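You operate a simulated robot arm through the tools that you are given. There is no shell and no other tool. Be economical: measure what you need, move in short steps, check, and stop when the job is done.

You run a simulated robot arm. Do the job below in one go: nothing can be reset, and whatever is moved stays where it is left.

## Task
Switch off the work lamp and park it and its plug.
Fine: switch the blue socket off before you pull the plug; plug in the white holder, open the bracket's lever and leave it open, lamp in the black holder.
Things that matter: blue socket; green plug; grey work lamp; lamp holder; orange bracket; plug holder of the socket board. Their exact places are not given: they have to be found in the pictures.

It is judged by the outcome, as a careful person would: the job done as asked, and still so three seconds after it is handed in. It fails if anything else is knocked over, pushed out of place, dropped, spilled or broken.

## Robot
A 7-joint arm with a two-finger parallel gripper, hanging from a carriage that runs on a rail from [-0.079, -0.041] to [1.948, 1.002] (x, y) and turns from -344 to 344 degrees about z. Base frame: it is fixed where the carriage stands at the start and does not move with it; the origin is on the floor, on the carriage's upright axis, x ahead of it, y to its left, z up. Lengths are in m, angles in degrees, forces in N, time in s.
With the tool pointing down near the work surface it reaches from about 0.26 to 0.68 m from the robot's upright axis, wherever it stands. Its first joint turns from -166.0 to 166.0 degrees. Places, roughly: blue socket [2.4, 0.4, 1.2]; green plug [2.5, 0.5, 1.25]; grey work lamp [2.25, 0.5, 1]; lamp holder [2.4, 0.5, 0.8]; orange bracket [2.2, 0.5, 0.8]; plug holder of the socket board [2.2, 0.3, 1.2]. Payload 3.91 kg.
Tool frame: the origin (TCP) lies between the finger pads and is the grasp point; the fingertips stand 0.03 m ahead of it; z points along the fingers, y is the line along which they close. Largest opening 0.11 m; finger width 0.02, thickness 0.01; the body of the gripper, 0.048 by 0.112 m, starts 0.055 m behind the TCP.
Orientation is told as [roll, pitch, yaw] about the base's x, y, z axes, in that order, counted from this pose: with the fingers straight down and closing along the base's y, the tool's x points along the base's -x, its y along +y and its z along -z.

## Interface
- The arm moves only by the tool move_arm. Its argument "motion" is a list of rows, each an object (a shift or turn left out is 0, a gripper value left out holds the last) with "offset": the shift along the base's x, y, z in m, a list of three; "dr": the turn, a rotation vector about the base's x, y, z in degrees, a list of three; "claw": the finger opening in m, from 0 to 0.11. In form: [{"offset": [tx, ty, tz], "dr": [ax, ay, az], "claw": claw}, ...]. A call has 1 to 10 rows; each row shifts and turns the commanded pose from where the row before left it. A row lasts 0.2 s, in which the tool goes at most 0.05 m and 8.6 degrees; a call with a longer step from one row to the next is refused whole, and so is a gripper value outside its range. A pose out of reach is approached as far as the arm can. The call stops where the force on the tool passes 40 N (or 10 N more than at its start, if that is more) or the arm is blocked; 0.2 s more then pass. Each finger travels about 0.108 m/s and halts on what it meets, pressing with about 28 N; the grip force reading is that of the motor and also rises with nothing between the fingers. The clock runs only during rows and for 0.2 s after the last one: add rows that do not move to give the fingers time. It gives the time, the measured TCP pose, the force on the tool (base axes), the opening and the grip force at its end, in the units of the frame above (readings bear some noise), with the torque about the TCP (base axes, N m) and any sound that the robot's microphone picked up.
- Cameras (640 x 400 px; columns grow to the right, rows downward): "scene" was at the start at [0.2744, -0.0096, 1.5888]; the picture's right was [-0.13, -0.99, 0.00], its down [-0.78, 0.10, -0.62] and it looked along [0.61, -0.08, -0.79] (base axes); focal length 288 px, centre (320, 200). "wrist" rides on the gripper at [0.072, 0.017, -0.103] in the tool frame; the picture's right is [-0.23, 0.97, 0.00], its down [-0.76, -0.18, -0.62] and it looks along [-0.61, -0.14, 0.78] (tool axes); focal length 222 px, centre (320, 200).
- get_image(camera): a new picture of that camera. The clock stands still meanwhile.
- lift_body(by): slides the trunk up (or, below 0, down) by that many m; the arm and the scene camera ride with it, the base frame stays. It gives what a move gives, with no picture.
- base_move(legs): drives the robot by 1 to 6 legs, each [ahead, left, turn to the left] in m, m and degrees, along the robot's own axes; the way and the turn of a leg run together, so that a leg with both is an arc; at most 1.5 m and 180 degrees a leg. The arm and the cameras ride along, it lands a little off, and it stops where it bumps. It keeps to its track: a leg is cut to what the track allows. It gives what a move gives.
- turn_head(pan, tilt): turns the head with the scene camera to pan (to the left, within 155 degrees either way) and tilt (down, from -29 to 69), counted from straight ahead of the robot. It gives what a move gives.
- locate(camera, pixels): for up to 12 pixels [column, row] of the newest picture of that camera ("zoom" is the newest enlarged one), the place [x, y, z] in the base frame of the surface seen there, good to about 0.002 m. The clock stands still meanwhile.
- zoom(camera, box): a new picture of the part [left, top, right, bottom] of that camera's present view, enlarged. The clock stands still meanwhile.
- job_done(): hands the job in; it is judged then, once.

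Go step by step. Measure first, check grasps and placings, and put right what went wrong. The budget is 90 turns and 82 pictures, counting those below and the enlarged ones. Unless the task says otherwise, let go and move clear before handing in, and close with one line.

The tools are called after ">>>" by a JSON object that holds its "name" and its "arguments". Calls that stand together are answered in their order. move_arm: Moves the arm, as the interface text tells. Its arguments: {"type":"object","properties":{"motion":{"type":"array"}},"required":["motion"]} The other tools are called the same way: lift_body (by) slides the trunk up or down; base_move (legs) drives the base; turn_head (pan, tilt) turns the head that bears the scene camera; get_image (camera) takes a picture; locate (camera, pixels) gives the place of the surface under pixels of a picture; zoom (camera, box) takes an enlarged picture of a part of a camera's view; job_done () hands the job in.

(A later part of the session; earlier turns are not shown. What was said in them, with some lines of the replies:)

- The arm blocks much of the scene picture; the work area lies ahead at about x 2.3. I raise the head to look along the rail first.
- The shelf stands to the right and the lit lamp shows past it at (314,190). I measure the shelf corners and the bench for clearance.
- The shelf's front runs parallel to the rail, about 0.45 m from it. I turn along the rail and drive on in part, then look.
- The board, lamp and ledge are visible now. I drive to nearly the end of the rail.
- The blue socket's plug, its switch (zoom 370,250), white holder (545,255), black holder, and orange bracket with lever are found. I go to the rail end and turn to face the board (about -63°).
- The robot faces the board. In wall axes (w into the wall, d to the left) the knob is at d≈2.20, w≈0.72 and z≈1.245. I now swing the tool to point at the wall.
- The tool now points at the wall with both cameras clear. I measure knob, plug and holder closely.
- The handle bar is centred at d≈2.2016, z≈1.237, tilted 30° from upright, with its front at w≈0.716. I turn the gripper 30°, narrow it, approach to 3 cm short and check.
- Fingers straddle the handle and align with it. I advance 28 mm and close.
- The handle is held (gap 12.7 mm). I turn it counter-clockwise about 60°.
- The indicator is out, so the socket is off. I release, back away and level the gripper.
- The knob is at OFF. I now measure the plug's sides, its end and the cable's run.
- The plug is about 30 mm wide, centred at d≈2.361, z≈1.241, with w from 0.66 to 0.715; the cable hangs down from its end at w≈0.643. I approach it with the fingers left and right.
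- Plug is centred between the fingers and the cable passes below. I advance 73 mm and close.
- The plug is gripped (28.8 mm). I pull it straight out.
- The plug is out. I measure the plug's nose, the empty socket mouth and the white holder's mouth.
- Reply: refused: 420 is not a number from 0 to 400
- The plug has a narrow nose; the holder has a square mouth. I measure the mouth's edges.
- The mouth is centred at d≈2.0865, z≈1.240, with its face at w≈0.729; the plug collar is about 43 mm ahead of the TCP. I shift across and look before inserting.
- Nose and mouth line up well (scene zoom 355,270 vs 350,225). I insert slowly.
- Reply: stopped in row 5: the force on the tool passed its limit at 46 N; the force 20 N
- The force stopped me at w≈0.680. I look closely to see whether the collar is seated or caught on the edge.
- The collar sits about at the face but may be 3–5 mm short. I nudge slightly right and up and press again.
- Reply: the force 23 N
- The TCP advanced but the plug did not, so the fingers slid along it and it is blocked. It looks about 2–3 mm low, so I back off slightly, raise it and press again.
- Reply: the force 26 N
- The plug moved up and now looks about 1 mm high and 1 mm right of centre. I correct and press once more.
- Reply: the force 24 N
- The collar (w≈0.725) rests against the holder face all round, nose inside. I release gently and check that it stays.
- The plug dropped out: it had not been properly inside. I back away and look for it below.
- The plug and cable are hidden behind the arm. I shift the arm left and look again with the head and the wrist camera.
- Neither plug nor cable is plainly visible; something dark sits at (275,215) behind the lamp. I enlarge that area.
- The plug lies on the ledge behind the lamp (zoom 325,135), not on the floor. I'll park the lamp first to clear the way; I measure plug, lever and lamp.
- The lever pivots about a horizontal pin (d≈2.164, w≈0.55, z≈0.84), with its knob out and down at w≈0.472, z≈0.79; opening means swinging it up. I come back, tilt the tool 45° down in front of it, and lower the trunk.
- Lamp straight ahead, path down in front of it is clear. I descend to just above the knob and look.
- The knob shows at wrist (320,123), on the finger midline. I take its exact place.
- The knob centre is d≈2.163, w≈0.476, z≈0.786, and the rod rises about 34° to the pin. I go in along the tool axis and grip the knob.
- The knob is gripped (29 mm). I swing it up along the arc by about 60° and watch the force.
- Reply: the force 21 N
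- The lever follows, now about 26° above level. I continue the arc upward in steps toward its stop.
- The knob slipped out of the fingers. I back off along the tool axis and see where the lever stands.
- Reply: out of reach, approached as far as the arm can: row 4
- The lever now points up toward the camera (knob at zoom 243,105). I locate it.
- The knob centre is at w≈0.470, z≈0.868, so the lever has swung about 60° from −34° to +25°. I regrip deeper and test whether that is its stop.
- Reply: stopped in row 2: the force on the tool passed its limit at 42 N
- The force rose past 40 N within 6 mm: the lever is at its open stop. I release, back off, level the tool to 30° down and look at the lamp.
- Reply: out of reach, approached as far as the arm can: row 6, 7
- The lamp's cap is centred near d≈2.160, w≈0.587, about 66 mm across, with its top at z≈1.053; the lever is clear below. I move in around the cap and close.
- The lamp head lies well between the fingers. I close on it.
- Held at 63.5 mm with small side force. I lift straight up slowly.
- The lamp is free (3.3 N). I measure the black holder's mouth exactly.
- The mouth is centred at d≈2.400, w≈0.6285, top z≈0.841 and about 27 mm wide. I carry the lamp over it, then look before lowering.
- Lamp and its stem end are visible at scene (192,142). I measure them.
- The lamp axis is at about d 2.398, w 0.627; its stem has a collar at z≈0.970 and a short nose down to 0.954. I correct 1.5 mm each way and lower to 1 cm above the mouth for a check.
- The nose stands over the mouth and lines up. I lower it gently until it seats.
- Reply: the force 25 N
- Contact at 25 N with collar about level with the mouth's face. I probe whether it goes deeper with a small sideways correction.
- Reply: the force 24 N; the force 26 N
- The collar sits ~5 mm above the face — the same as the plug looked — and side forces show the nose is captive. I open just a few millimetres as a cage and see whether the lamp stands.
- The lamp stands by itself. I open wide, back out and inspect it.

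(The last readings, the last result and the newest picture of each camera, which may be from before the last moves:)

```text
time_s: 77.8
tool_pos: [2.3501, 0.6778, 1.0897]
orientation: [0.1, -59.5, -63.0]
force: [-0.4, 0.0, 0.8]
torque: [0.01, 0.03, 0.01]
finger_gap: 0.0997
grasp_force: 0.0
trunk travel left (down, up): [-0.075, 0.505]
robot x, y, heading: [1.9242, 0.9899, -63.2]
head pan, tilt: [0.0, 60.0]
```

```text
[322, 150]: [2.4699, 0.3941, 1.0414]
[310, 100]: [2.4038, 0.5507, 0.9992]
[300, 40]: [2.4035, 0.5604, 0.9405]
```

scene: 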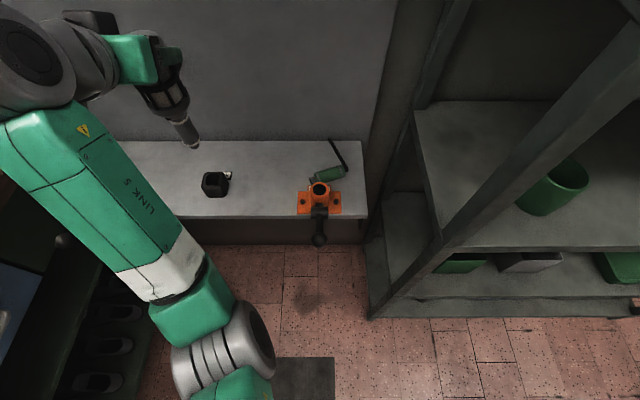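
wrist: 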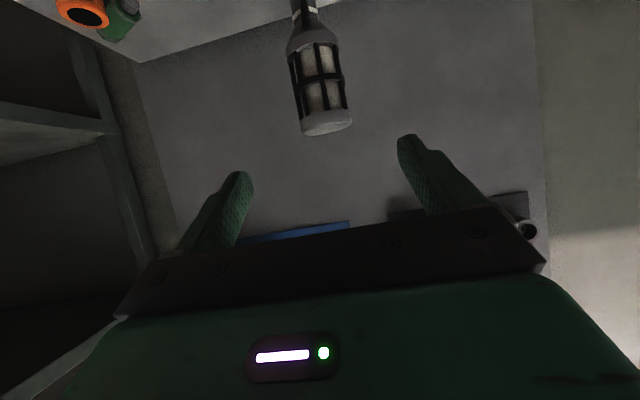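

The lamp stands upright, clear of the gripper. Now the fallen plug: I bring the tool down-pointing in front of it for a wrist view (11 pictures left, so sparingly).

>>> {"name": "move_arm", "arguments": {"motion": [{"offset": [-0.0282, -0.0186, 0.0], "dr": [6.67, 3.43, 0], "claw": 0.06}, {"offset": [-0.0282, -0.0186, 0.0], "dr": [6.67, 3.43, 0]}, {"offset": [-0.0282, -0.0186, 0], "dr": [6.67, 3.43, 0]}, {"offset": [-0.0282, -0.0186, 0], "dr": [6.67, 3.43, 0]}, {"offset": [-0.0282, -0.0186, -0.0125], "dr": [6.67, 3.43, 0]}, {"offset": [-0.0282, -0.0186, -0.0125], "dr": [6.67, 3.43, 0]}, {"offset": [-0.0282, -0.0186, -0.0125], "dr": [6.67, 3.43, 0]}, {"offset": [-0.0282, -0.0186, -0.0125], "dr": [6.67, 3.43, 0]}, {}]}}

>>> {"name": "get_image", "arguments": {"camera": "wrist"}}

```text
time_s: 79.8
tool_pos: [2.1245, 0.5323, 1.0371]
orientation: [-0.1, 0.5, -62.9]
force: [0.2, -1.5, -0.3]
torque: [0.05, -0.01, 0.01]
finger_gap: 0.0605
grasp_force: 0.1
trunk travel left (down, up): [-0.075, 0.505]
robot x, y, heading: [1.922, 0.9882, -63.0]
head pan, tilt: [0.0, 60.0]
```

```text
10 pictures are left
```

wrist: 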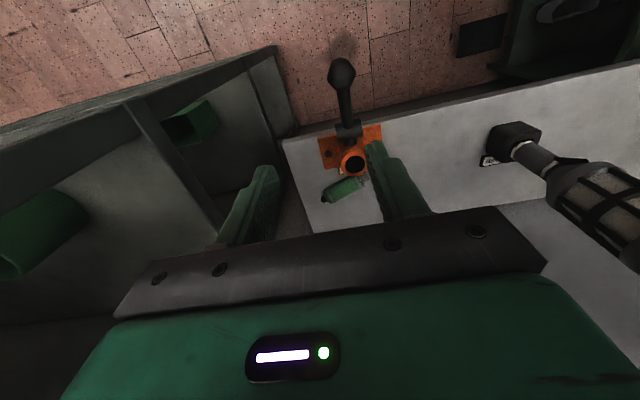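

Plug is seen at wrist (325–362, 197–181), nose to the right, tail left. The lamp stands in its holder. I locate plug points.

>>> {"name": "locate", "arguments": {"camera": "wrist", "pixels": [[328, 196], [336, 191], [345, 188], [354, 184], [360, 181], [322, 199], [345, 181], [347, 193], [341, 75], [364, 180], [333, 200], [340, 185]]}}

```text
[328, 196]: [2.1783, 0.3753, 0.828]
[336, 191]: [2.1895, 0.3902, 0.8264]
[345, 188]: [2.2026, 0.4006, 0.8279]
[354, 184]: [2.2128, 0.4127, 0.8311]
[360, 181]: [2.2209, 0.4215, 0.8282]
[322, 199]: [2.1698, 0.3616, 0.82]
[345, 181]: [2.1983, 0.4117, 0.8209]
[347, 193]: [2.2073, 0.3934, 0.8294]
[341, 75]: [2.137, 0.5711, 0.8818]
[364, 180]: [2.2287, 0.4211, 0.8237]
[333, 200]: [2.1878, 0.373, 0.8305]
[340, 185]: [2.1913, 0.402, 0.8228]
```

The plug's axis runs from (2.178,0.375) to nose (2.221,0.4215), centre z≈0.815. I turn the gripper 110° so the fingers close across it and move over it.

>>> {"name": "move_arm", "arguments": {"motion": [{"offset": [0.00705, -0.01393, 0], "dr": [0, 0, 7.87], "claw": 0.046}, {"offset": [0.00705, -0.01393, 0], "dr": [0, 0, 7.87]}, {"offset": [0.00705, -0.01393, 0], "dr": [0, 0, 7.87]}, {"offset": [0.00705, -0.01393, 0], "dr": [0, 0, 7.87]}, {"offset": [0.00705, -0.01393, 0], "dr": [0, 0, 7.87]}, {"offset": [0.00705, -0.01393, 0], "dr": [0, 0, 7.87]}, {"offset": [0.00705, -0.01393, 0], "dr": [0, 0, 7.87]}, {"offset": [0.00705, -0.01393, 0], "dr": [0, 0, 7.87]}, {"offset": [0.00705, -0.01393, 0], "dr": [0, 0, 7.87]}, {"offset": [0.00705, -0.01393, 0], "dr": [0, 0, 7.87]}]}}

>>> {"name": "move_arm", "arguments": {"motion": [{"offset": [0, 0, -0.03], "dr": [0, 0, 7.87]}, {"offset": [0, 0, -0.03], "dr": [0, 0, 7.87]}, {"offset": [0, 0, -0.03], "dr": [0, 0, 7.87]}, {"offset": [0, 0, -0.02], "dr": [0, 0, 7.87]}, {}]}}

```text
time_s: 82.0
tool_pos: [2.1938, 0.3904, 1.038]
orientation: [-0.1, 0.5, 15.9]
force: [-1.0, 0.8, -0.7]
torque: [0.02, -0.03, -0.01]
finger_gap: 0.0459
grasp_force: 0.0
trunk travel left (down, up): [-0.075, 0.505]
robot x, y, heading: [1.9238, 0.9891, -63.1]
head pan, tilt: [0.0, 60.0]
```

```text
time_s: 83.2
tool_pos: [2.1943, 0.3894, 0.9268]
orientation: [-0.1, 0.5, 47.3]
force: [0.7, -0.2, 1.1]
torque: [0.04, -0.01, -0.01]
finger_gap: 0.046
grasp_force: 0.2
trunk travel left (down, up): [-0.075, 0.505]
robot x, y, heading: [1.9256, 0.9886, -62.8]
head pan, tilt: [0.0, 60.0]
```

Aligned at 47.3°. I descend over the plug and close.

>>> {"name": "move_arm", "arguments": {"motion": [{"offset": [-0.0015, 0.0014, -0.03]}, {"offset": [0, 0, -0.03]}, {"offset": [0, 0, -0.0268]}, {}, {"claw": 0.03}, {"claw": 0.015}, {"claw": 0.015}]}}

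```text
time_s: 84.8
tool_pos: [2.1917, 0.3924, 0.8396]
orientation: [-0.1, 0.5, 47.2]
force: [-0.3, 0.1, 0.4]
torque: [-0.02, 0.01, 0.01]
finger_gap: 0.0286
grasp_force: 28.0
trunk travel left (down, up): [-0.075, 0.505]
robot x, y, heading: [1.9261, 0.989, -63.1]
head pan, tilt: [0.0, 60.0]
```

The plug is gripped (28.6 mm). I lift it, turn it so its nose points at the wall, and set it on the free part of the ledge to regrip it at a tilt suited to the wall holder.

>>> {"name": "move_arm", "arguments": {"motion": [{"offset": [0, 0, 0.04]}, {"offset": [0, 0, 0.04]}, {"offset": [0, 0, 0.04]}, {"offset": [0.0157, 0.0134, 0], "dr": [0, 0, -7.87]}, {"offset": [0.0157, 0.0134, 0], "dr": [0, 0, -7.87]}, {"offset": [0.0157, 0.0134, 0], "dr": [0, 0, -7.87]}, {"offset": [0.0157, 0.0134, 0], "dr": [0, 0, -7.87]}, {"offset": [0.0157, 0.0134, 0], "dr": [0, 0, -7.87]}, {"offset": [0.0157, 0.0134, 0], "dr": [0, 0, -7.87]}, {"offset": [0.0155, 0.0134, 0], "dr": [0, 0, -7.87]}]}}

>>> {"name": "move_arm", "arguments": {"motion": [{"dr": [0, 0, -7.87]}, {"dr": [0, 0, -7.87]}, {"dr": [0, 0, -7.87]}, {"dr": [0, 0, -7.87]}, {"dr": [0, 0, -7.87]}, {"dr": [0, 0, -7.87]}, {"dr": [0, 0, -7.87]}, {}]}}

>>> {"name": "get_image", "arguments": {"camera": "scene"}}

```text
time_s: 87.0
tool_pos: [2.3028, 0.4871, 0.9614]
orientation: [0.0, 0.5, -8.0]
force: [0.2, -0.3, 0.1]
torque: [-0.03, 0.0, -0.02]
finger_gap: 0.015
grasp_force: 0.1
trunk travel left (down, up): [-0.075, 0.505]
robot x, y, heading: [1.924, 0.9841, -63.1]
head pan, tilt: [0.0, 60.0]
```

```text
time_s: 88.8
tool_pos: [2.3022, 0.4857, 0.9614]
orientation: [0.0, 0.4, -63.0]
force: [-0.2, -1.2, -0.6]
torque: [0.02, -0.02, 0.01]
finger_gap: 0.0153
grasp_force: 0.1
trunk travel left (down, up): [-0.075, 0.505]
robot x, y, heading: [1.9232, 0.9896, -62.9]
head pan, tilt: [0.0, 60.0]
```

```text
9 pictures are left
```

scene: 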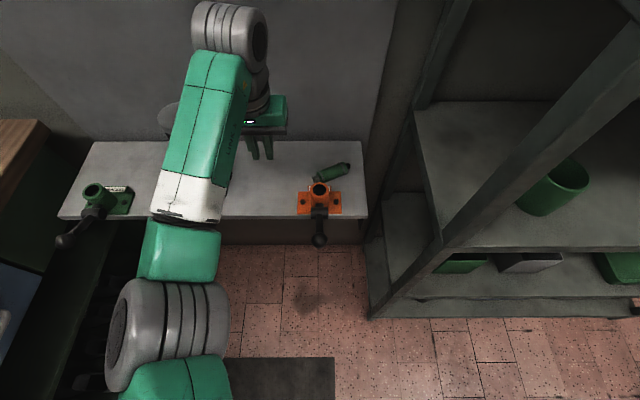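

The plug slipped out of the too-high grip and still lies behind the bracket (331,172). I locate it again.

>>> {"name": "locate", "arguments": {"camera": "scene", "pixels": [[320, 176], [325, 174], [331, 171], [337, 168], [343, 166], [331, 167], [332, 175], [348, 164], [314, 179], [327, 176]]}}

```text
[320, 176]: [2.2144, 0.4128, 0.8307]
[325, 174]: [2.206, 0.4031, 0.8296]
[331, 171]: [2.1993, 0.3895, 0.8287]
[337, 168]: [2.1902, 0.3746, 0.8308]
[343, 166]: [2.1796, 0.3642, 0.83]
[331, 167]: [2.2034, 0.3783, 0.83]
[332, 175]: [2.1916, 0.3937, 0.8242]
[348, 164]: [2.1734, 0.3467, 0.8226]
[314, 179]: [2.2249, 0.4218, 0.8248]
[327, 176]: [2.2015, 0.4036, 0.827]
```

The plug axis now runs at 54.4°, body centre near (2.197,0.3885). I turn back over it and grip lower this time (tips 4 mm above the ledge).

>>> {"name": "move_arm", "arguments": {"motion": [{"offset": [-0.01092, -0.01022, 0], "dr": [0, 0, 8.38], "claw": 0.043}, {"offset": [-0.01092, -0.01022, 0], "dr": [0, 0, 8.38]}, {"offset": [-0.01092, -0.01022, 0], "dr": [0, 0, 8.38]}, {"offset": [-0.01092, -0.01022, 0], "dr": [0, 0, 8.38]}, {"offset": [-0.01092, -0.01022, 0], "dr": [0, 0, 8.38]}, {"offset": [-0.01092, -0.01022, 0], "dr": [0, 0, 8.38]}, {"offset": [-0.01092, -0.01022, 0], "dr": [0, 0, 8.38]}, {"offset": [-0.01092, -0.01022, 0], "dr": [0, 0, 8.38]}, {"offset": [-0.01092, -0.01022, 0], "dr": [0, 0, 8.38]}, {"offset": [-0.01092, -0.01022, 0], "dr": [0, 0, 8.38]}]}}

>>> {"name": "move_arm", "arguments": {"motion": [{"offset": [0, 0, -0.01], "dr": [0, 0, 8.38]}, {"offset": [0, 0, -0.01], "dr": [0, 0, 8.38]}, {"offset": [0, 0, -0.01], "dr": [0, 0, 8.38]}, {"offset": [0, 0, -0.01], "dr": [0, 0, 8.38]}, {"offset": [0, 0, -0.03]}, {}]}}

```text
time_s: 91.0
tool_pos: [2.1927, 0.3843, 0.9614]
orientation: [-0.1, 0.5, 21.0]
force: [-0.5, 0.1, 0.0]
torque: [0.02, 0.04, -0.02]
finger_gap: 0.0431
grasp_force: 0.0
trunk travel left (down, up): [-0.075, 0.505]
robot x, y, heading: [1.9236, 0.988, -62.7]
head pan, tilt: [0.0, 60.0]
```

```text
time_s: 92.4
tool_pos: [2.1921, 0.3832, 0.8897]
orientation: [-0.1, 0.5, 54.3]
force: [0.1, -0.5, 0.9]
torque: [0.0, -0.01, 0.03]
finger_gap: 0.043
grasp_force: 0.1
trunk travel left (down, up): [-0.075, 0.505]
robot x, y, heading: [1.9238, 0.9901, -63.0]
head pan, tilt: [0.0, 60.0]
```

Centred. I descend, close and test-lift.

>>> {"name": "move_arm", "arguments": {"motion": [{"offset": [0, 0, -0.03]}, {"offset": [0, 0, -0.0265]}, {}, {"claw": 0.03}, {"claw": 0.012}, {"claw": 0.005}, {"claw": 0.005}]}}

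>>> {"name": "move_arm", "arguments": {"motion": [{"offset": [0, 0, 0.01]}, {"offset": [0, 0, 0.02]}, {"offset": [0, 0, 0.03]}, {"offset": [0, 0, 0.03]}, {}]}}

```text
time_s: 94.0
tool_pos: [2.1922, 0.3838, 0.8322]
orientation: [-0.2, 0.5, 54.4]
force: [-0.1, 0.1, 0.4]
torque: [-0.03, 0.02, 0.02]
finger_gap: 0.0288
grasp_force: 27.6
trunk travel left (down, up): [-0.075, 0.505]
robot x, y, heading: [1.9216, 0.9904, -63.0]
head pan, tilt: [0.0, 60.0]
```

```text
time_s: 95.2
tool_pos: [2.1941, 0.3827, 0.9228]
orientation: [0.0, 0.5, 54.5]
force: [-1.0, 0.7, -0.2]
torque: [-0.02, -0.02, -0.03]
finger_gap: 0.0287
grasp_force: 28.2
trunk travel left (down, up): [-0.075, 0.505]
robot x, y, heading: [1.9234, 0.9901, -63.0]
head pan, tilt: [0.0, 60.0]
```

The plug is held (28.7 mm) and lifted. I turn its nose to the wall over the free ledge.

>>> {"name": "move_arm", "arguments": {"motion": [{"offset": [0.01083, 0.01035, 0.002], "dr": [0, 0, -8.38]}, {"offset": [0.01083, 0.01035, 0.002], "dr": [0, 0, -8.38]}, {"offset": [0.01083, 0.01035, 0], "dr": [0, 0, -8.38]}, {"offset": [0.01083, 0.01035, 0], "dr": [0, 0, -8.38]}, {"offset": [0.01083, 0.01035, 0], "dr": [0, 0, -8.38]}, {"offset": [0.01083, 0.01035, 0], "dr": [0, 0, -8.38]}, {"offset": [0.01083, 0.01035, 0], "dr": [0, 0, -8.38]}, {"offset": [0.01083, 0.01035, 0], "dr": [0, 0, -8.38]}, {"offset": [0.01083, 0.01035, 0], "dr": [0, 0, -8.38]}, {"offset": [0.01083, 0.01035, 0], "dr": [0, 0, -8.38]}]}}

>>> {"name": "move_arm", "arguments": {"motion": [{"dr": [0, 0, -8.38]}, {"dr": [0, 0, -8.38]}, {"dr": [0, 0, -8.38]}, {"dr": [0, 0, -8.38]}, {"offset": [0, 0, -0.03]}, {"offset": [0, 0, -0.03]}, {"offset": [0, 0, -0.024]}, {"offset": [0, 0, -0.005]}, {}]}}

```text
time_s: 97.4
tool_pos: [2.3007, 0.4854, 0.9273]
orientation: [-0.1, 0.6, -29.5]
force: [0.1, 0.5, -0.4]
torque: [0.01, -0.01, 0.0]
finger_gap: 0.0289
grasp_force: 27.7
trunk travel left (down, up): [-0.075, 0.505]
robot x, y, heading: [1.9259, 0.9856, -62.7]
head pan, tilt: [0.0, 60.0]
```

```text
time_s: 99.4
tool_pos: [2.3005, 0.4859, 0.8385]
orientation: [-0.1, 0.5, -62.9]
force: [-0.4, -0.7, -1.0]
torque: [0.01, -0.02, 0.0]
finger_gap: 0.029
grasp_force: 27.6
trunk travel left (down, up): [-0.075, 0.505]
robot x, y, heading: [1.9211, 0.99, -62.8]
head pan, tilt: [0.0, 60.0]
```

Still held, nose toward the wall. I set it down, open and rise.

>>> {"name": "move_arm", "arguments": {"motion": [{"offset": [0, 0, -0.004]}, {"offset": [0, 0, -0.0025]}, {"claw": 0.035}, {"claw": 0.045}, {}, {"offset": [0, 0, 0.03]}, {"offset": [0, 0, 0.04]}, {"offset": [-0.015, 0.03, 0.04]}, {"offset": [-0.02, 0.04, 0.02]}]}}

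>>> {"name": "get_image", "arguments": {"camera": "wrist"}}

```text
refused: row 8 steps farther than a row can; nothing moved
```

```text
8 pictures are left
```

wrist: 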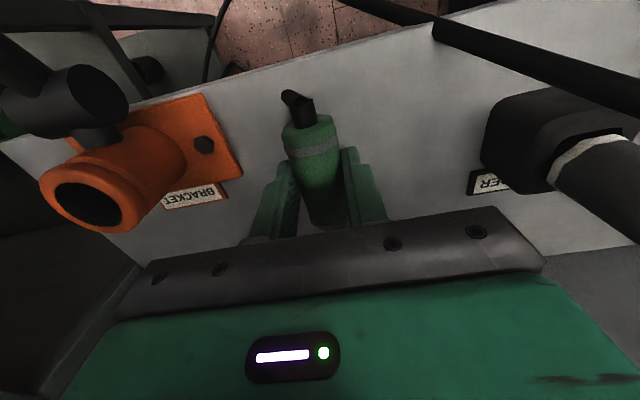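

The picture shows the plug held between the fingers, its tail toward the robot. I repeat the release with shorter steps.

>>> {"name": "move_arm", "arguments": {"motion": [{"offset": [0, 0, -0.004]}, {"offset": [0, 0, -0.0025]}, {"claw": 0.035}, {"claw": 0.045}, {}, {"offset": [0, 0, 0.03]}, {"offset": [0, 0, 0.04]}, {"offset": [-0.012, 0.024, 0.03]}, {"offset": [-0.016, 0.032, 0.02]}]}}

>>> {"name": "move_arm", "arguments": {"motion": [{"offset": [-0.012, 0.024, 0], "dr": [-6.67, -3.43, 0]}, {"offset": [-0.012, 0.024, 0], "dr": [-6.67, -3.43, 0]}, {"offset": [-0.006, 0.012, 0], "dr": [-6.67, -3.43, 0]}, {"dr": [-6.67, -3.43, 0]}, {"dr": [-6.67, -3.43, 0]}, {"dr": [-6.67, -3.43, 0]}, {}]}}

>>> {"name": "get_image", "arguments": {"camera": "wrist"}}

```text
time_s: 101.4
tool_pos: [2.2744, 0.5412, 0.9531]
orientation: [-0.2, 0.5, -63.0]
force: [0.3, -0.8, -0.5]
torque: [-0.02, -0.01, 0.0]
finger_gap: 0.0452
grasp_force: 0.0
trunk travel left (down, up): [-0.075, 0.505]
robot x, y, heading: [1.9238, 0.9915, -63.1]
head pan, tilt: [0.0, 60.0]
```

```text
time_s: 103.0
tool_pos: [2.2436, 0.6039, 0.9526]
orientation: [0.0, -44.5, -63.1]
force: [0.0, -0.7, 0.1]
torque: [0.0, 0.03, 0.02]
finger_gap: 0.045
grasp_force: 0.1
trunk travel left (down, up): [-0.075, 0.505]
robot x, y, heading: [1.9216, 0.9901, -63.2]
head pan, tilt: [0.0, 60.0]
```

```text
7 pictures are left
```

wrist: 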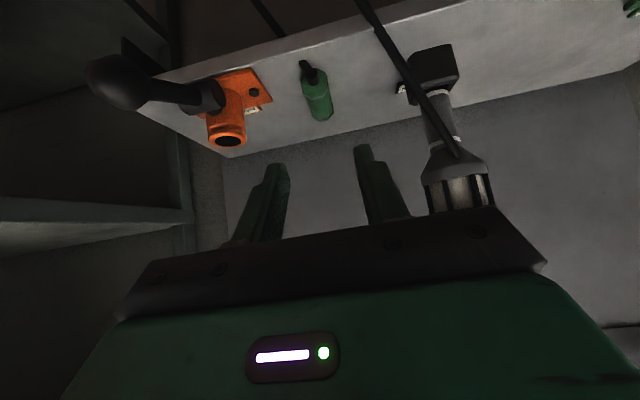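

The plug lies nose-to-wall at wrist (317,95), free to reach between bracket and lamp. I locate it.

>>> {"name": "locate", "arguments": {"camera": "wrist", "pixels": [[314, 82], [318, 98], [321, 112], [305, 98], [330, 96], [309, 68], [312, 112], [332, 112], [322, 118], [441, 135], [430, 120]]}}

```text
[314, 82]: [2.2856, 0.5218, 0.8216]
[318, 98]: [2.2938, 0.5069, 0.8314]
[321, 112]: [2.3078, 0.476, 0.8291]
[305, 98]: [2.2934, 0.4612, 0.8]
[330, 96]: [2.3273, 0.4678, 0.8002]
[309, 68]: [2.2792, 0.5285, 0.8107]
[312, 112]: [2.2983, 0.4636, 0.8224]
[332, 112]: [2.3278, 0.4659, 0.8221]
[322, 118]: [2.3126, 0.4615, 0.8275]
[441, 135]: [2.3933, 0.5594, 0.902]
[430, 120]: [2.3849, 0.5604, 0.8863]
```

The plug axis lies along the wall normal at d≈2.270, body from w≈0.583 to 0.648. I set the tool 35° below level, approach along its axis and grip.

>>> {"name": "move_arm", "arguments": {"motion": [{"offset": [0.01005, -0.01956, -0.0272], "dr": [-4.67, -2.4, 0]}, {"offset": [0.01005, -0.01956, -0.0272], "dr": [-4.67, -2.4, 0]}, {"offset": [0.01005, -0.01956, -0.0272]}, {"offset": [0.00914, -0.01778, -0.014]}, {"offset": [0.00914, -0.01778, -0.014]}, {"offset": [0.00914, -0.01778, -0.014]}, {}, {"claw": 0.025}, {"claw": 0.005}, {"claw": 0.005}]}}

>>> {"name": "move_arm", "arguments": {"motion": [{"offset": [0, 0, 0.01]}, {"offset": [0, 0, 0.02]}, {"offset": [0, 0, 0.03]}, {"offset": [0, 0, 0.04]}, {"offset": [0, 0, 0.04]}, {"offset": [0, 0, 0.04]}, {}]}}

```text
time_s: 105.2
tool_pos: [2.3017, 0.489, 0.8256]
orientation: [0.1, -55.1, -63.0]
force: [0.6, -0.3, -0.7]
torque: [0.02, -0.02, 0.01]
finger_gap: 0.0289
grasp_force: 28.3
trunk travel left (down, up): [-0.075, 0.505]
robot x, y, heading: [1.9231, 0.9902, -63.2]
head pan, tilt: [0.0, 60.0]
```

```text
time_s: 106.8
tool_pos: [2.2997, 0.4905, 1.0079]
orientation: [0.1, -55.0, -63.0]
force: [0.1, -0.7, -1.0]
torque: [0.01, 0.01, 0.0]
finger_gap: 0.029
grasp_force: 27.7
trunk travel left (down, up): [-0.075, 0.505]
robot x, y, heading: [1.9238, 0.9919, -63.2]
head pan, tilt: [0.0, 60.0]
```

Held firmly (29 mm). I raise the trunk and carry the plug in front of the white holder.

>>> {"name": "lift_body", "arguments": {"by": 0.2}}

>>> {"name": "move_arm", "arguments": {"motion": [{"offset": [-0.0333, -0.015, 0.009]}, {"offset": [-0.0333, -0.015, 0.009]}, {"offset": [-0.0333, -0.015, 0.009]}, {"offset": [-0.0333, -0.015, 0.009]}, {"offset": [-0.0333, -0.015, 0.007]}, {}]}}

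```text
time_s: 109.0
tool_pos: [2.3, 0.4909, 1.2081]
orientation: [0.1, -54.9, -63.0]
force: [-1.0, 0.4, -1.0]
torque: [-0.02, 0.0, 0.01]
finger_gap: 0.029
grasp_force: 27.6
trunk travel left (down, up): [-0.275, 0.305]
robot x, y, heading: [1.9219, 0.9861, -63.2]
head pan, tilt: [0.0, 60.0]
```

```text
time_s: 110.3
tool_pos: [2.1316, 0.4182, 1.2505]
orientation: [0.0, -55.1, -63.0]
force: [-1.2, 0.0, -0.5]
torque: [-0.01, 0.0, 0.03]
finger_gap: 0.0291
grasp_force: 28.5
trunk travel left (down, up): [-0.275, 0.305]
robot x, y, heading: [1.92, 0.9872, -63.1]
head pan, tilt: [0.0, 60.0]
```

In front of the holder now. I aim the head as before and check alignment with one enlarged picture.

>>> {"name": "turn_head", "arguments": {"pan": -10, "tilt": 45}}

>>> {"name": "zoom", "arguments": {"camera": "scene", "box": [264, 130, 360, 190]}}

```text
time_s: 111.1
tool_pos: [2.132, 0.4169, 1.2521]
orientation: [0.0, -55.0, -62.9]
force: [-0.4, 0.1, -0.2]
torque: [0.02, 0.0, -0.03]
finger_gap: 0.0289
grasp_force: 28.2
trunk travel left (down, up): [-0.275, 0.305]
robot x, y, heading: [1.9219, 0.9903, -63.1]
head pan, tilt: [-10.0, 45.0]
```

```text
6.67 times, centred on (312, 160) of scene
```

zoom: 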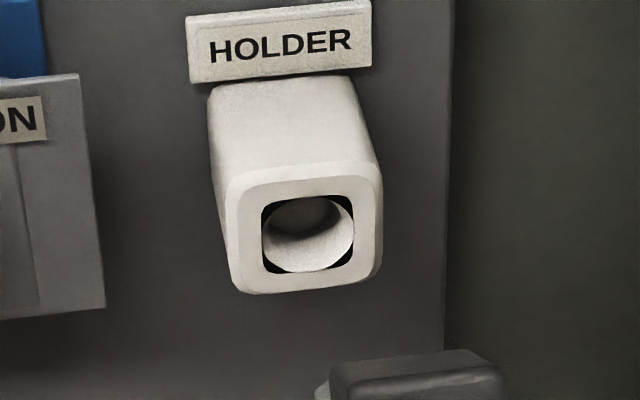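

I measure the mouth, its rim all round and its inside precisely.

>>> {"name": "locate", "arguments": {"camera": "zoom", "pixels": [[252, 230], [365, 225], [305, 187], [310, 281], [308, 206], [300, 215], [320, 212], [308, 235], [308, 262], [275, 235], [340, 235], [256, 275]]}}

```text
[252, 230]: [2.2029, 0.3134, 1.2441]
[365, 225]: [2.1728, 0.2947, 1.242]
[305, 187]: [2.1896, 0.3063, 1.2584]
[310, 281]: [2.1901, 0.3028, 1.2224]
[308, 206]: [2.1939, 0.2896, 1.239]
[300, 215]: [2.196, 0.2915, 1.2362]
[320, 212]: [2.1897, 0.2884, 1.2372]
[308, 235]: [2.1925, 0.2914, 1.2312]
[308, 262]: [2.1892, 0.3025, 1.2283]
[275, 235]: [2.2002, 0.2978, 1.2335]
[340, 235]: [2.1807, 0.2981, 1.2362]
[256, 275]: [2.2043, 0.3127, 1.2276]
```

Mouth centre: d≈2.085, z≈1.2404, face w≈0.729, bottom at w≈0.745. The plug (11 mm below the TCP) is level with it, so I insert slowly.

>>> {"name": "move_arm", "arguments": {"motion": [{"offset": [0.0085, -0.0182, -0.0003]}, {"offset": [0.0091, -0.0178, 0]}, {"offset": [0.0091, -0.0178, 0]}, {"offset": [0.0046, -0.0089, 0]}, {"offset": [0.0027, -0.0053, 0]}, {"offset": [0.0018, -0.0036, 0]}, {"offset": [0.0018, -0.0036, 0]}]}}

```text
time_s: 112.7
tool_pos: [2.171, 0.3422, 1.2493]
orientation: [0.1, -54.9, -63.0]
force: [-8.5, 20.6, 5.7]
torque: [-0.02, -0.06, 0.06]
finger_gap: 0.0289
grasp_force: 28.1
trunk travel left (down, up): [-0.275, 0.305]
robot x, y, heading: [1.9231, 0.9892, -63.1]
head pan, tilt: [-10.0, 45.0]
```

Contact with 22 N along the wall normal. I check the seating from the wrist camera.

>>> {"name": "zoom", "arguments": {"camera": "wrist", "box": [256, 40, 400, 180]}}

>>> {"name": "locate", "arguments": {"camera": "zoom", "pixels": [[290, 200], [250, 200], [330, 200], [290, 150], [290, 250], [200, 200], [400, 200], [250, 260], [320, 260]]}}

```text
2.86 times, centred on (328, 110) of wrist
```

zoom: 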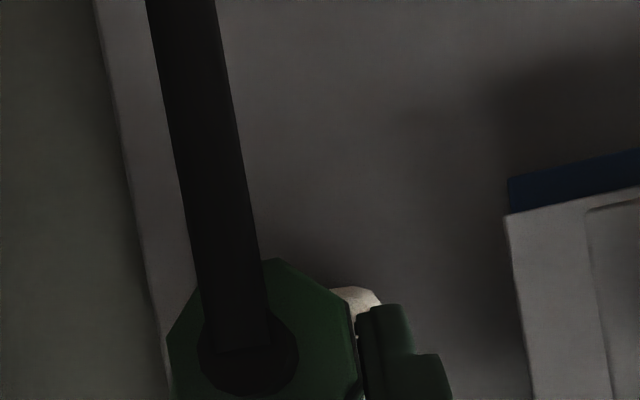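

```text
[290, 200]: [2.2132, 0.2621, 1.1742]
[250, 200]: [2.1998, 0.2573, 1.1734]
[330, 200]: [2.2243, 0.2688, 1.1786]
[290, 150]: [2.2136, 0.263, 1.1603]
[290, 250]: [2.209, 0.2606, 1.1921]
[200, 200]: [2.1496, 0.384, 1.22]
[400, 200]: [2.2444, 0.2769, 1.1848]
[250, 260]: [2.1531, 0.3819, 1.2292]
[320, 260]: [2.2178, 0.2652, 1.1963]
```

>>> {"name": "locate", "arguments": {"camera": "zoom", "pixels": [[320, 330], [190, 345], [270, 275], [320, 380], [340, 320], [310, 300], [355, 295], [240, 380], [180, 380]]}}

```text
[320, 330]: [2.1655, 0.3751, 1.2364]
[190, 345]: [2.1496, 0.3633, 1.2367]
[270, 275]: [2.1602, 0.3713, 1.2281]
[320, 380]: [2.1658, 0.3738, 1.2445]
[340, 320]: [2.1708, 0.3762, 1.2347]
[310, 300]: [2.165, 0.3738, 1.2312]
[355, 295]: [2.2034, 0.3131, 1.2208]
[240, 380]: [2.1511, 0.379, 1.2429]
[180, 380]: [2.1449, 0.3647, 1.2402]
```

The plug's rear face is at w≈0.657, exactly as far from the holder's face as it was from the socket's when plugged in, and centred (d≈2.087, z≈1.240). I press a little more, hold, then open while still pressing.

>>> {"name": "move_arm", "arguments": {"motion": [{"offset": [0.0007, -0.0013, 0]}, {"offset": [0.0005, -0.0009, 0]}, {}, {}]}}

>>> {"name": "move_arm", "arguments": {"motion": [{"claw": 0.032}, {"claw": 0.034}, {}, {}]}}

>>> {"name": "zoom", "arguments": {"camera": "wrist", "box": [220, 40, 420, 200]}}

```text
time_s: 113.7
tool_pos: [2.1709, 0.341, 1.2502]
orientation: [0.2, -54.7, -63.0]
force: [-6.3, 23.3, 6.3]
torque: [0.21, 0.05, 0.08]
finger_gap: 0.029
grasp_force: 27.9
trunk travel left (down, up): [-0.275, 0.305]
robot x, y, heading: [1.9217, 0.989, -63.0]
head pan, tilt: [-10.0, 45.0]
```

```text
time_s: 114.7
tool_pos: [2.1721, 0.338, 1.2513]
orientation: [0.1, -55.1, -63.0]
force: [-0.5, -0.3, 0.0]
torque: [-0.02, -0.01, -0.01]
finger_gap: 0.034
grasp_force: 0.1
trunk travel left (down, up): [-0.275, 0.305]
robot x, y, heading: [1.9216, 0.9914, -62.8]
head pan, tilt: [-10.0, 45.0]
```

```text
2.50 times, centred on (320, 120) of wrist
```

zoom: 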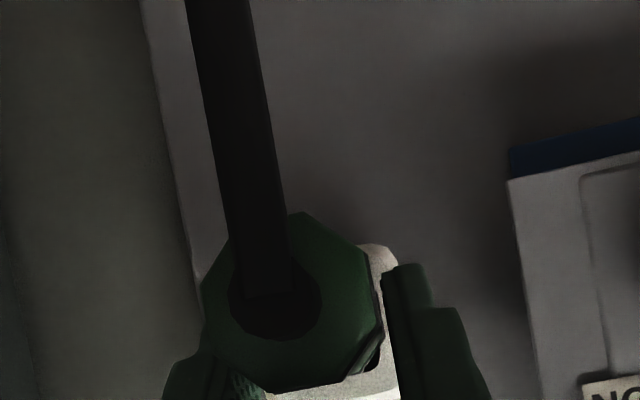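

With the fingers loosened to 34 mm the plug stays in place. I check its rear face has not sagged.

>>> {"name": "locate", "arguments": {"camera": "zoom", "pixels": [[300, 225], [340, 260], [220, 300], [350, 320], [300, 370], [365, 285], [300, 390], [385, 262]]}}

>>> {"name": "move_arm", "arguments": {"motion": [{"claw": 0.04}, {"claw": 0.05}, {}]}}

>>> {"name": "zoom", "arguments": {"camera": "wrist", "box": [220, 40, 420, 200]}}

```text
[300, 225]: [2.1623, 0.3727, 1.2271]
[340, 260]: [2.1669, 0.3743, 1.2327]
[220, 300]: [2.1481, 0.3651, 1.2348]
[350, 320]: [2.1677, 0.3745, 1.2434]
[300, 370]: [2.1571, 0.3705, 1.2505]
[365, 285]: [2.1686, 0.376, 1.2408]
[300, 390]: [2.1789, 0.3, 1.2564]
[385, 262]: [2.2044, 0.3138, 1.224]
```

```text
time_s: 115.5
tool_pos: [2.172, 0.3372, 1.2519]
orientation: [0.1, -55.0, -63.0]
force: [0.0, 0.3, -0.7]
torque: [0.04, 0.04, -0.03]
finger_gap: 0.0499
grasp_force: 0.0
trunk travel left (down, up): [-0.275, 0.305]
robot x, y, heading: [1.9218, 0.9878, -62.7]
head pan, tilt: [-10.0, 45.0]
```

```text
2.50 times, centred on (320, 120) of wrist
```

zoom: 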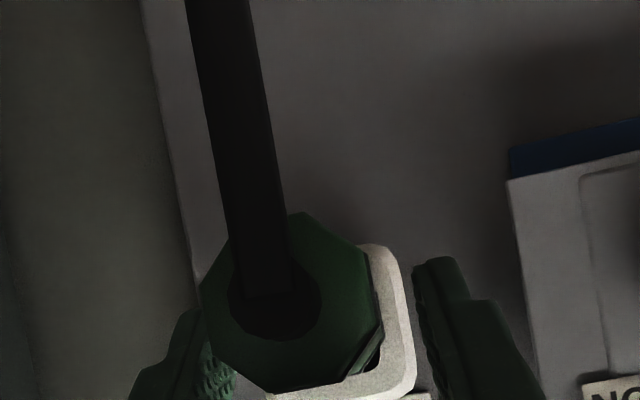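

The plug stays seated with the fingers fully clear. I back away along the tool axis and take a final overview.

>>> {"name": "move_arm", "arguments": {"motion": [{"offset": [-0.01124, 0.02187, 0.0172]}, {"offset": [-0.01124, 0.02187, 0.0172]}, {"offset": [-0.01124, 0.02187, 0.0172]}, {"offset": [-0.01124, 0.02187, 0.0172]}, {"offset": [-0.01124, 0.02187, 0.0172]}, {"offset": [-0.01124, 0.02187, 0.0172]}, {"offset": [-0.01124, 0.02187, 0.0172]}, {"offset": [-0.01124, 0.02187, 0.0172]}, {}]}}

>>> {"name": "turn_head", "arguments": {"pan": 5, "tilt": 52}}

>>> {"name": "get_image", "arguments": {"camera": "scene"}}

```text
time_s: 117.5
tool_pos: [2.082, 0.5122, 1.3893]
orientation: [0.1, -55.0, -63.1]
force: [-0.1, -1.0, 1.3]
torque: [0.02, -0.02, -0.03]
finger_gap: 0.0502
grasp_force: 0.1
trunk travel left (down, up): [-0.275, 0.305]
robot x, y, heading: [1.9214, 0.9912, -63.2]
head pan, tilt: [-10.0, 45.0]
```

```text
time_s: 118.3
tool_pos: [2.0814, 0.5105, 1.3878]
orientation: [0.1, -55.0, -63.0]
force: [0.0, 0.0, 0.6]
torque: [0.02, -0.01, 0.0]
finger_gap: 0.0499
grasp_force: 0.1
trunk travel left (down, up): [-0.275, 0.305]
robot x, y, heading: [1.9243, 0.9869, -63.1]
head pan, tilt: [5.0, 52.0]
```

```text
2 pictures are left
```

scene: 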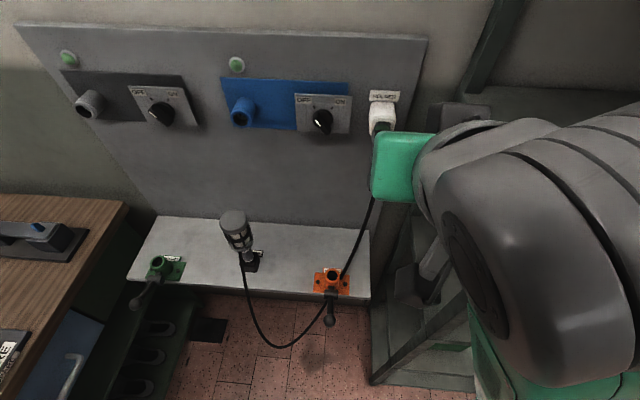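

Cable now runs from the holder (382,125) to the standing lamp. I verify lamp uprightness, lever and plug by locating points.

>>> {"name": "locate", "arguments": {"camera": "scene", "pixels": [[234, 218], [228, 218], [241, 218], [246, 255], [247, 250], [331, 320], [381, 126], [381, 100], [238, 240], [330, 300]]}}

>>> {"name": "zoom", "arguments": {"camera": "scene", "box": [200, 180, 376, 340]}}

>>> {"name": "locate", "arguments": {"camera": "zoom", "pixels": [[105, 110], [80, 110], [130, 110], [145, 205], [165, 235], [150, 215], [180, 270], [450, 350], [470, 300], [172, 250]]}}

```text
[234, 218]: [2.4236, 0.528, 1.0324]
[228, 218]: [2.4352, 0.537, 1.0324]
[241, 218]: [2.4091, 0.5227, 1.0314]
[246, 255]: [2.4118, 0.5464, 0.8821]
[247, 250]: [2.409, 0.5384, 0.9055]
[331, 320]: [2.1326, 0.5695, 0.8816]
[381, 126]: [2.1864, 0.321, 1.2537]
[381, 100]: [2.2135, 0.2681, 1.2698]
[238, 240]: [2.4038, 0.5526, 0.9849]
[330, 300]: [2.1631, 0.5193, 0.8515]
```

```text
2.50 times, centred on (288, 260) of scene
```

zoom: 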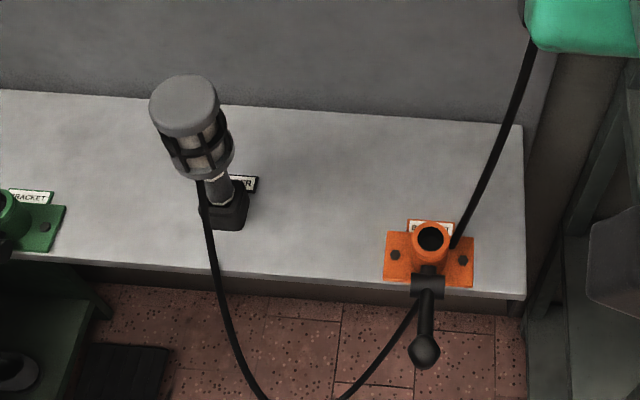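

```text
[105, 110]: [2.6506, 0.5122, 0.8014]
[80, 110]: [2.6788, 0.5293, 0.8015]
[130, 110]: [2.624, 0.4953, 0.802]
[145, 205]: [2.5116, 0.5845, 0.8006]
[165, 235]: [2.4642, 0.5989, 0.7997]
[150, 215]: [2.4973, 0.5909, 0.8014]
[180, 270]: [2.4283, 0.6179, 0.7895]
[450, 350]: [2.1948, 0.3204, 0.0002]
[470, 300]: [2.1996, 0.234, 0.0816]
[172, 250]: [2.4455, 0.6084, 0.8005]
```

Everything checks out. The lamp's cap is level at z 1.032, so it stands upright in the black holder. The plug is seated in the white holder, the lever has stayed up at its stop, and the blue socket's light is out. The gripper is clear, so I hand in.

>>> {"name": "job_done", "arguments": {}}

```text
The job is handed in.
```

The blue socket is off, the green plug is in the white holder, the orange bracket's lever is open and the lamp stands in the black holder; on the first try the plug slipped out and dropped onto the ledge, and I picked it up and parked it again.
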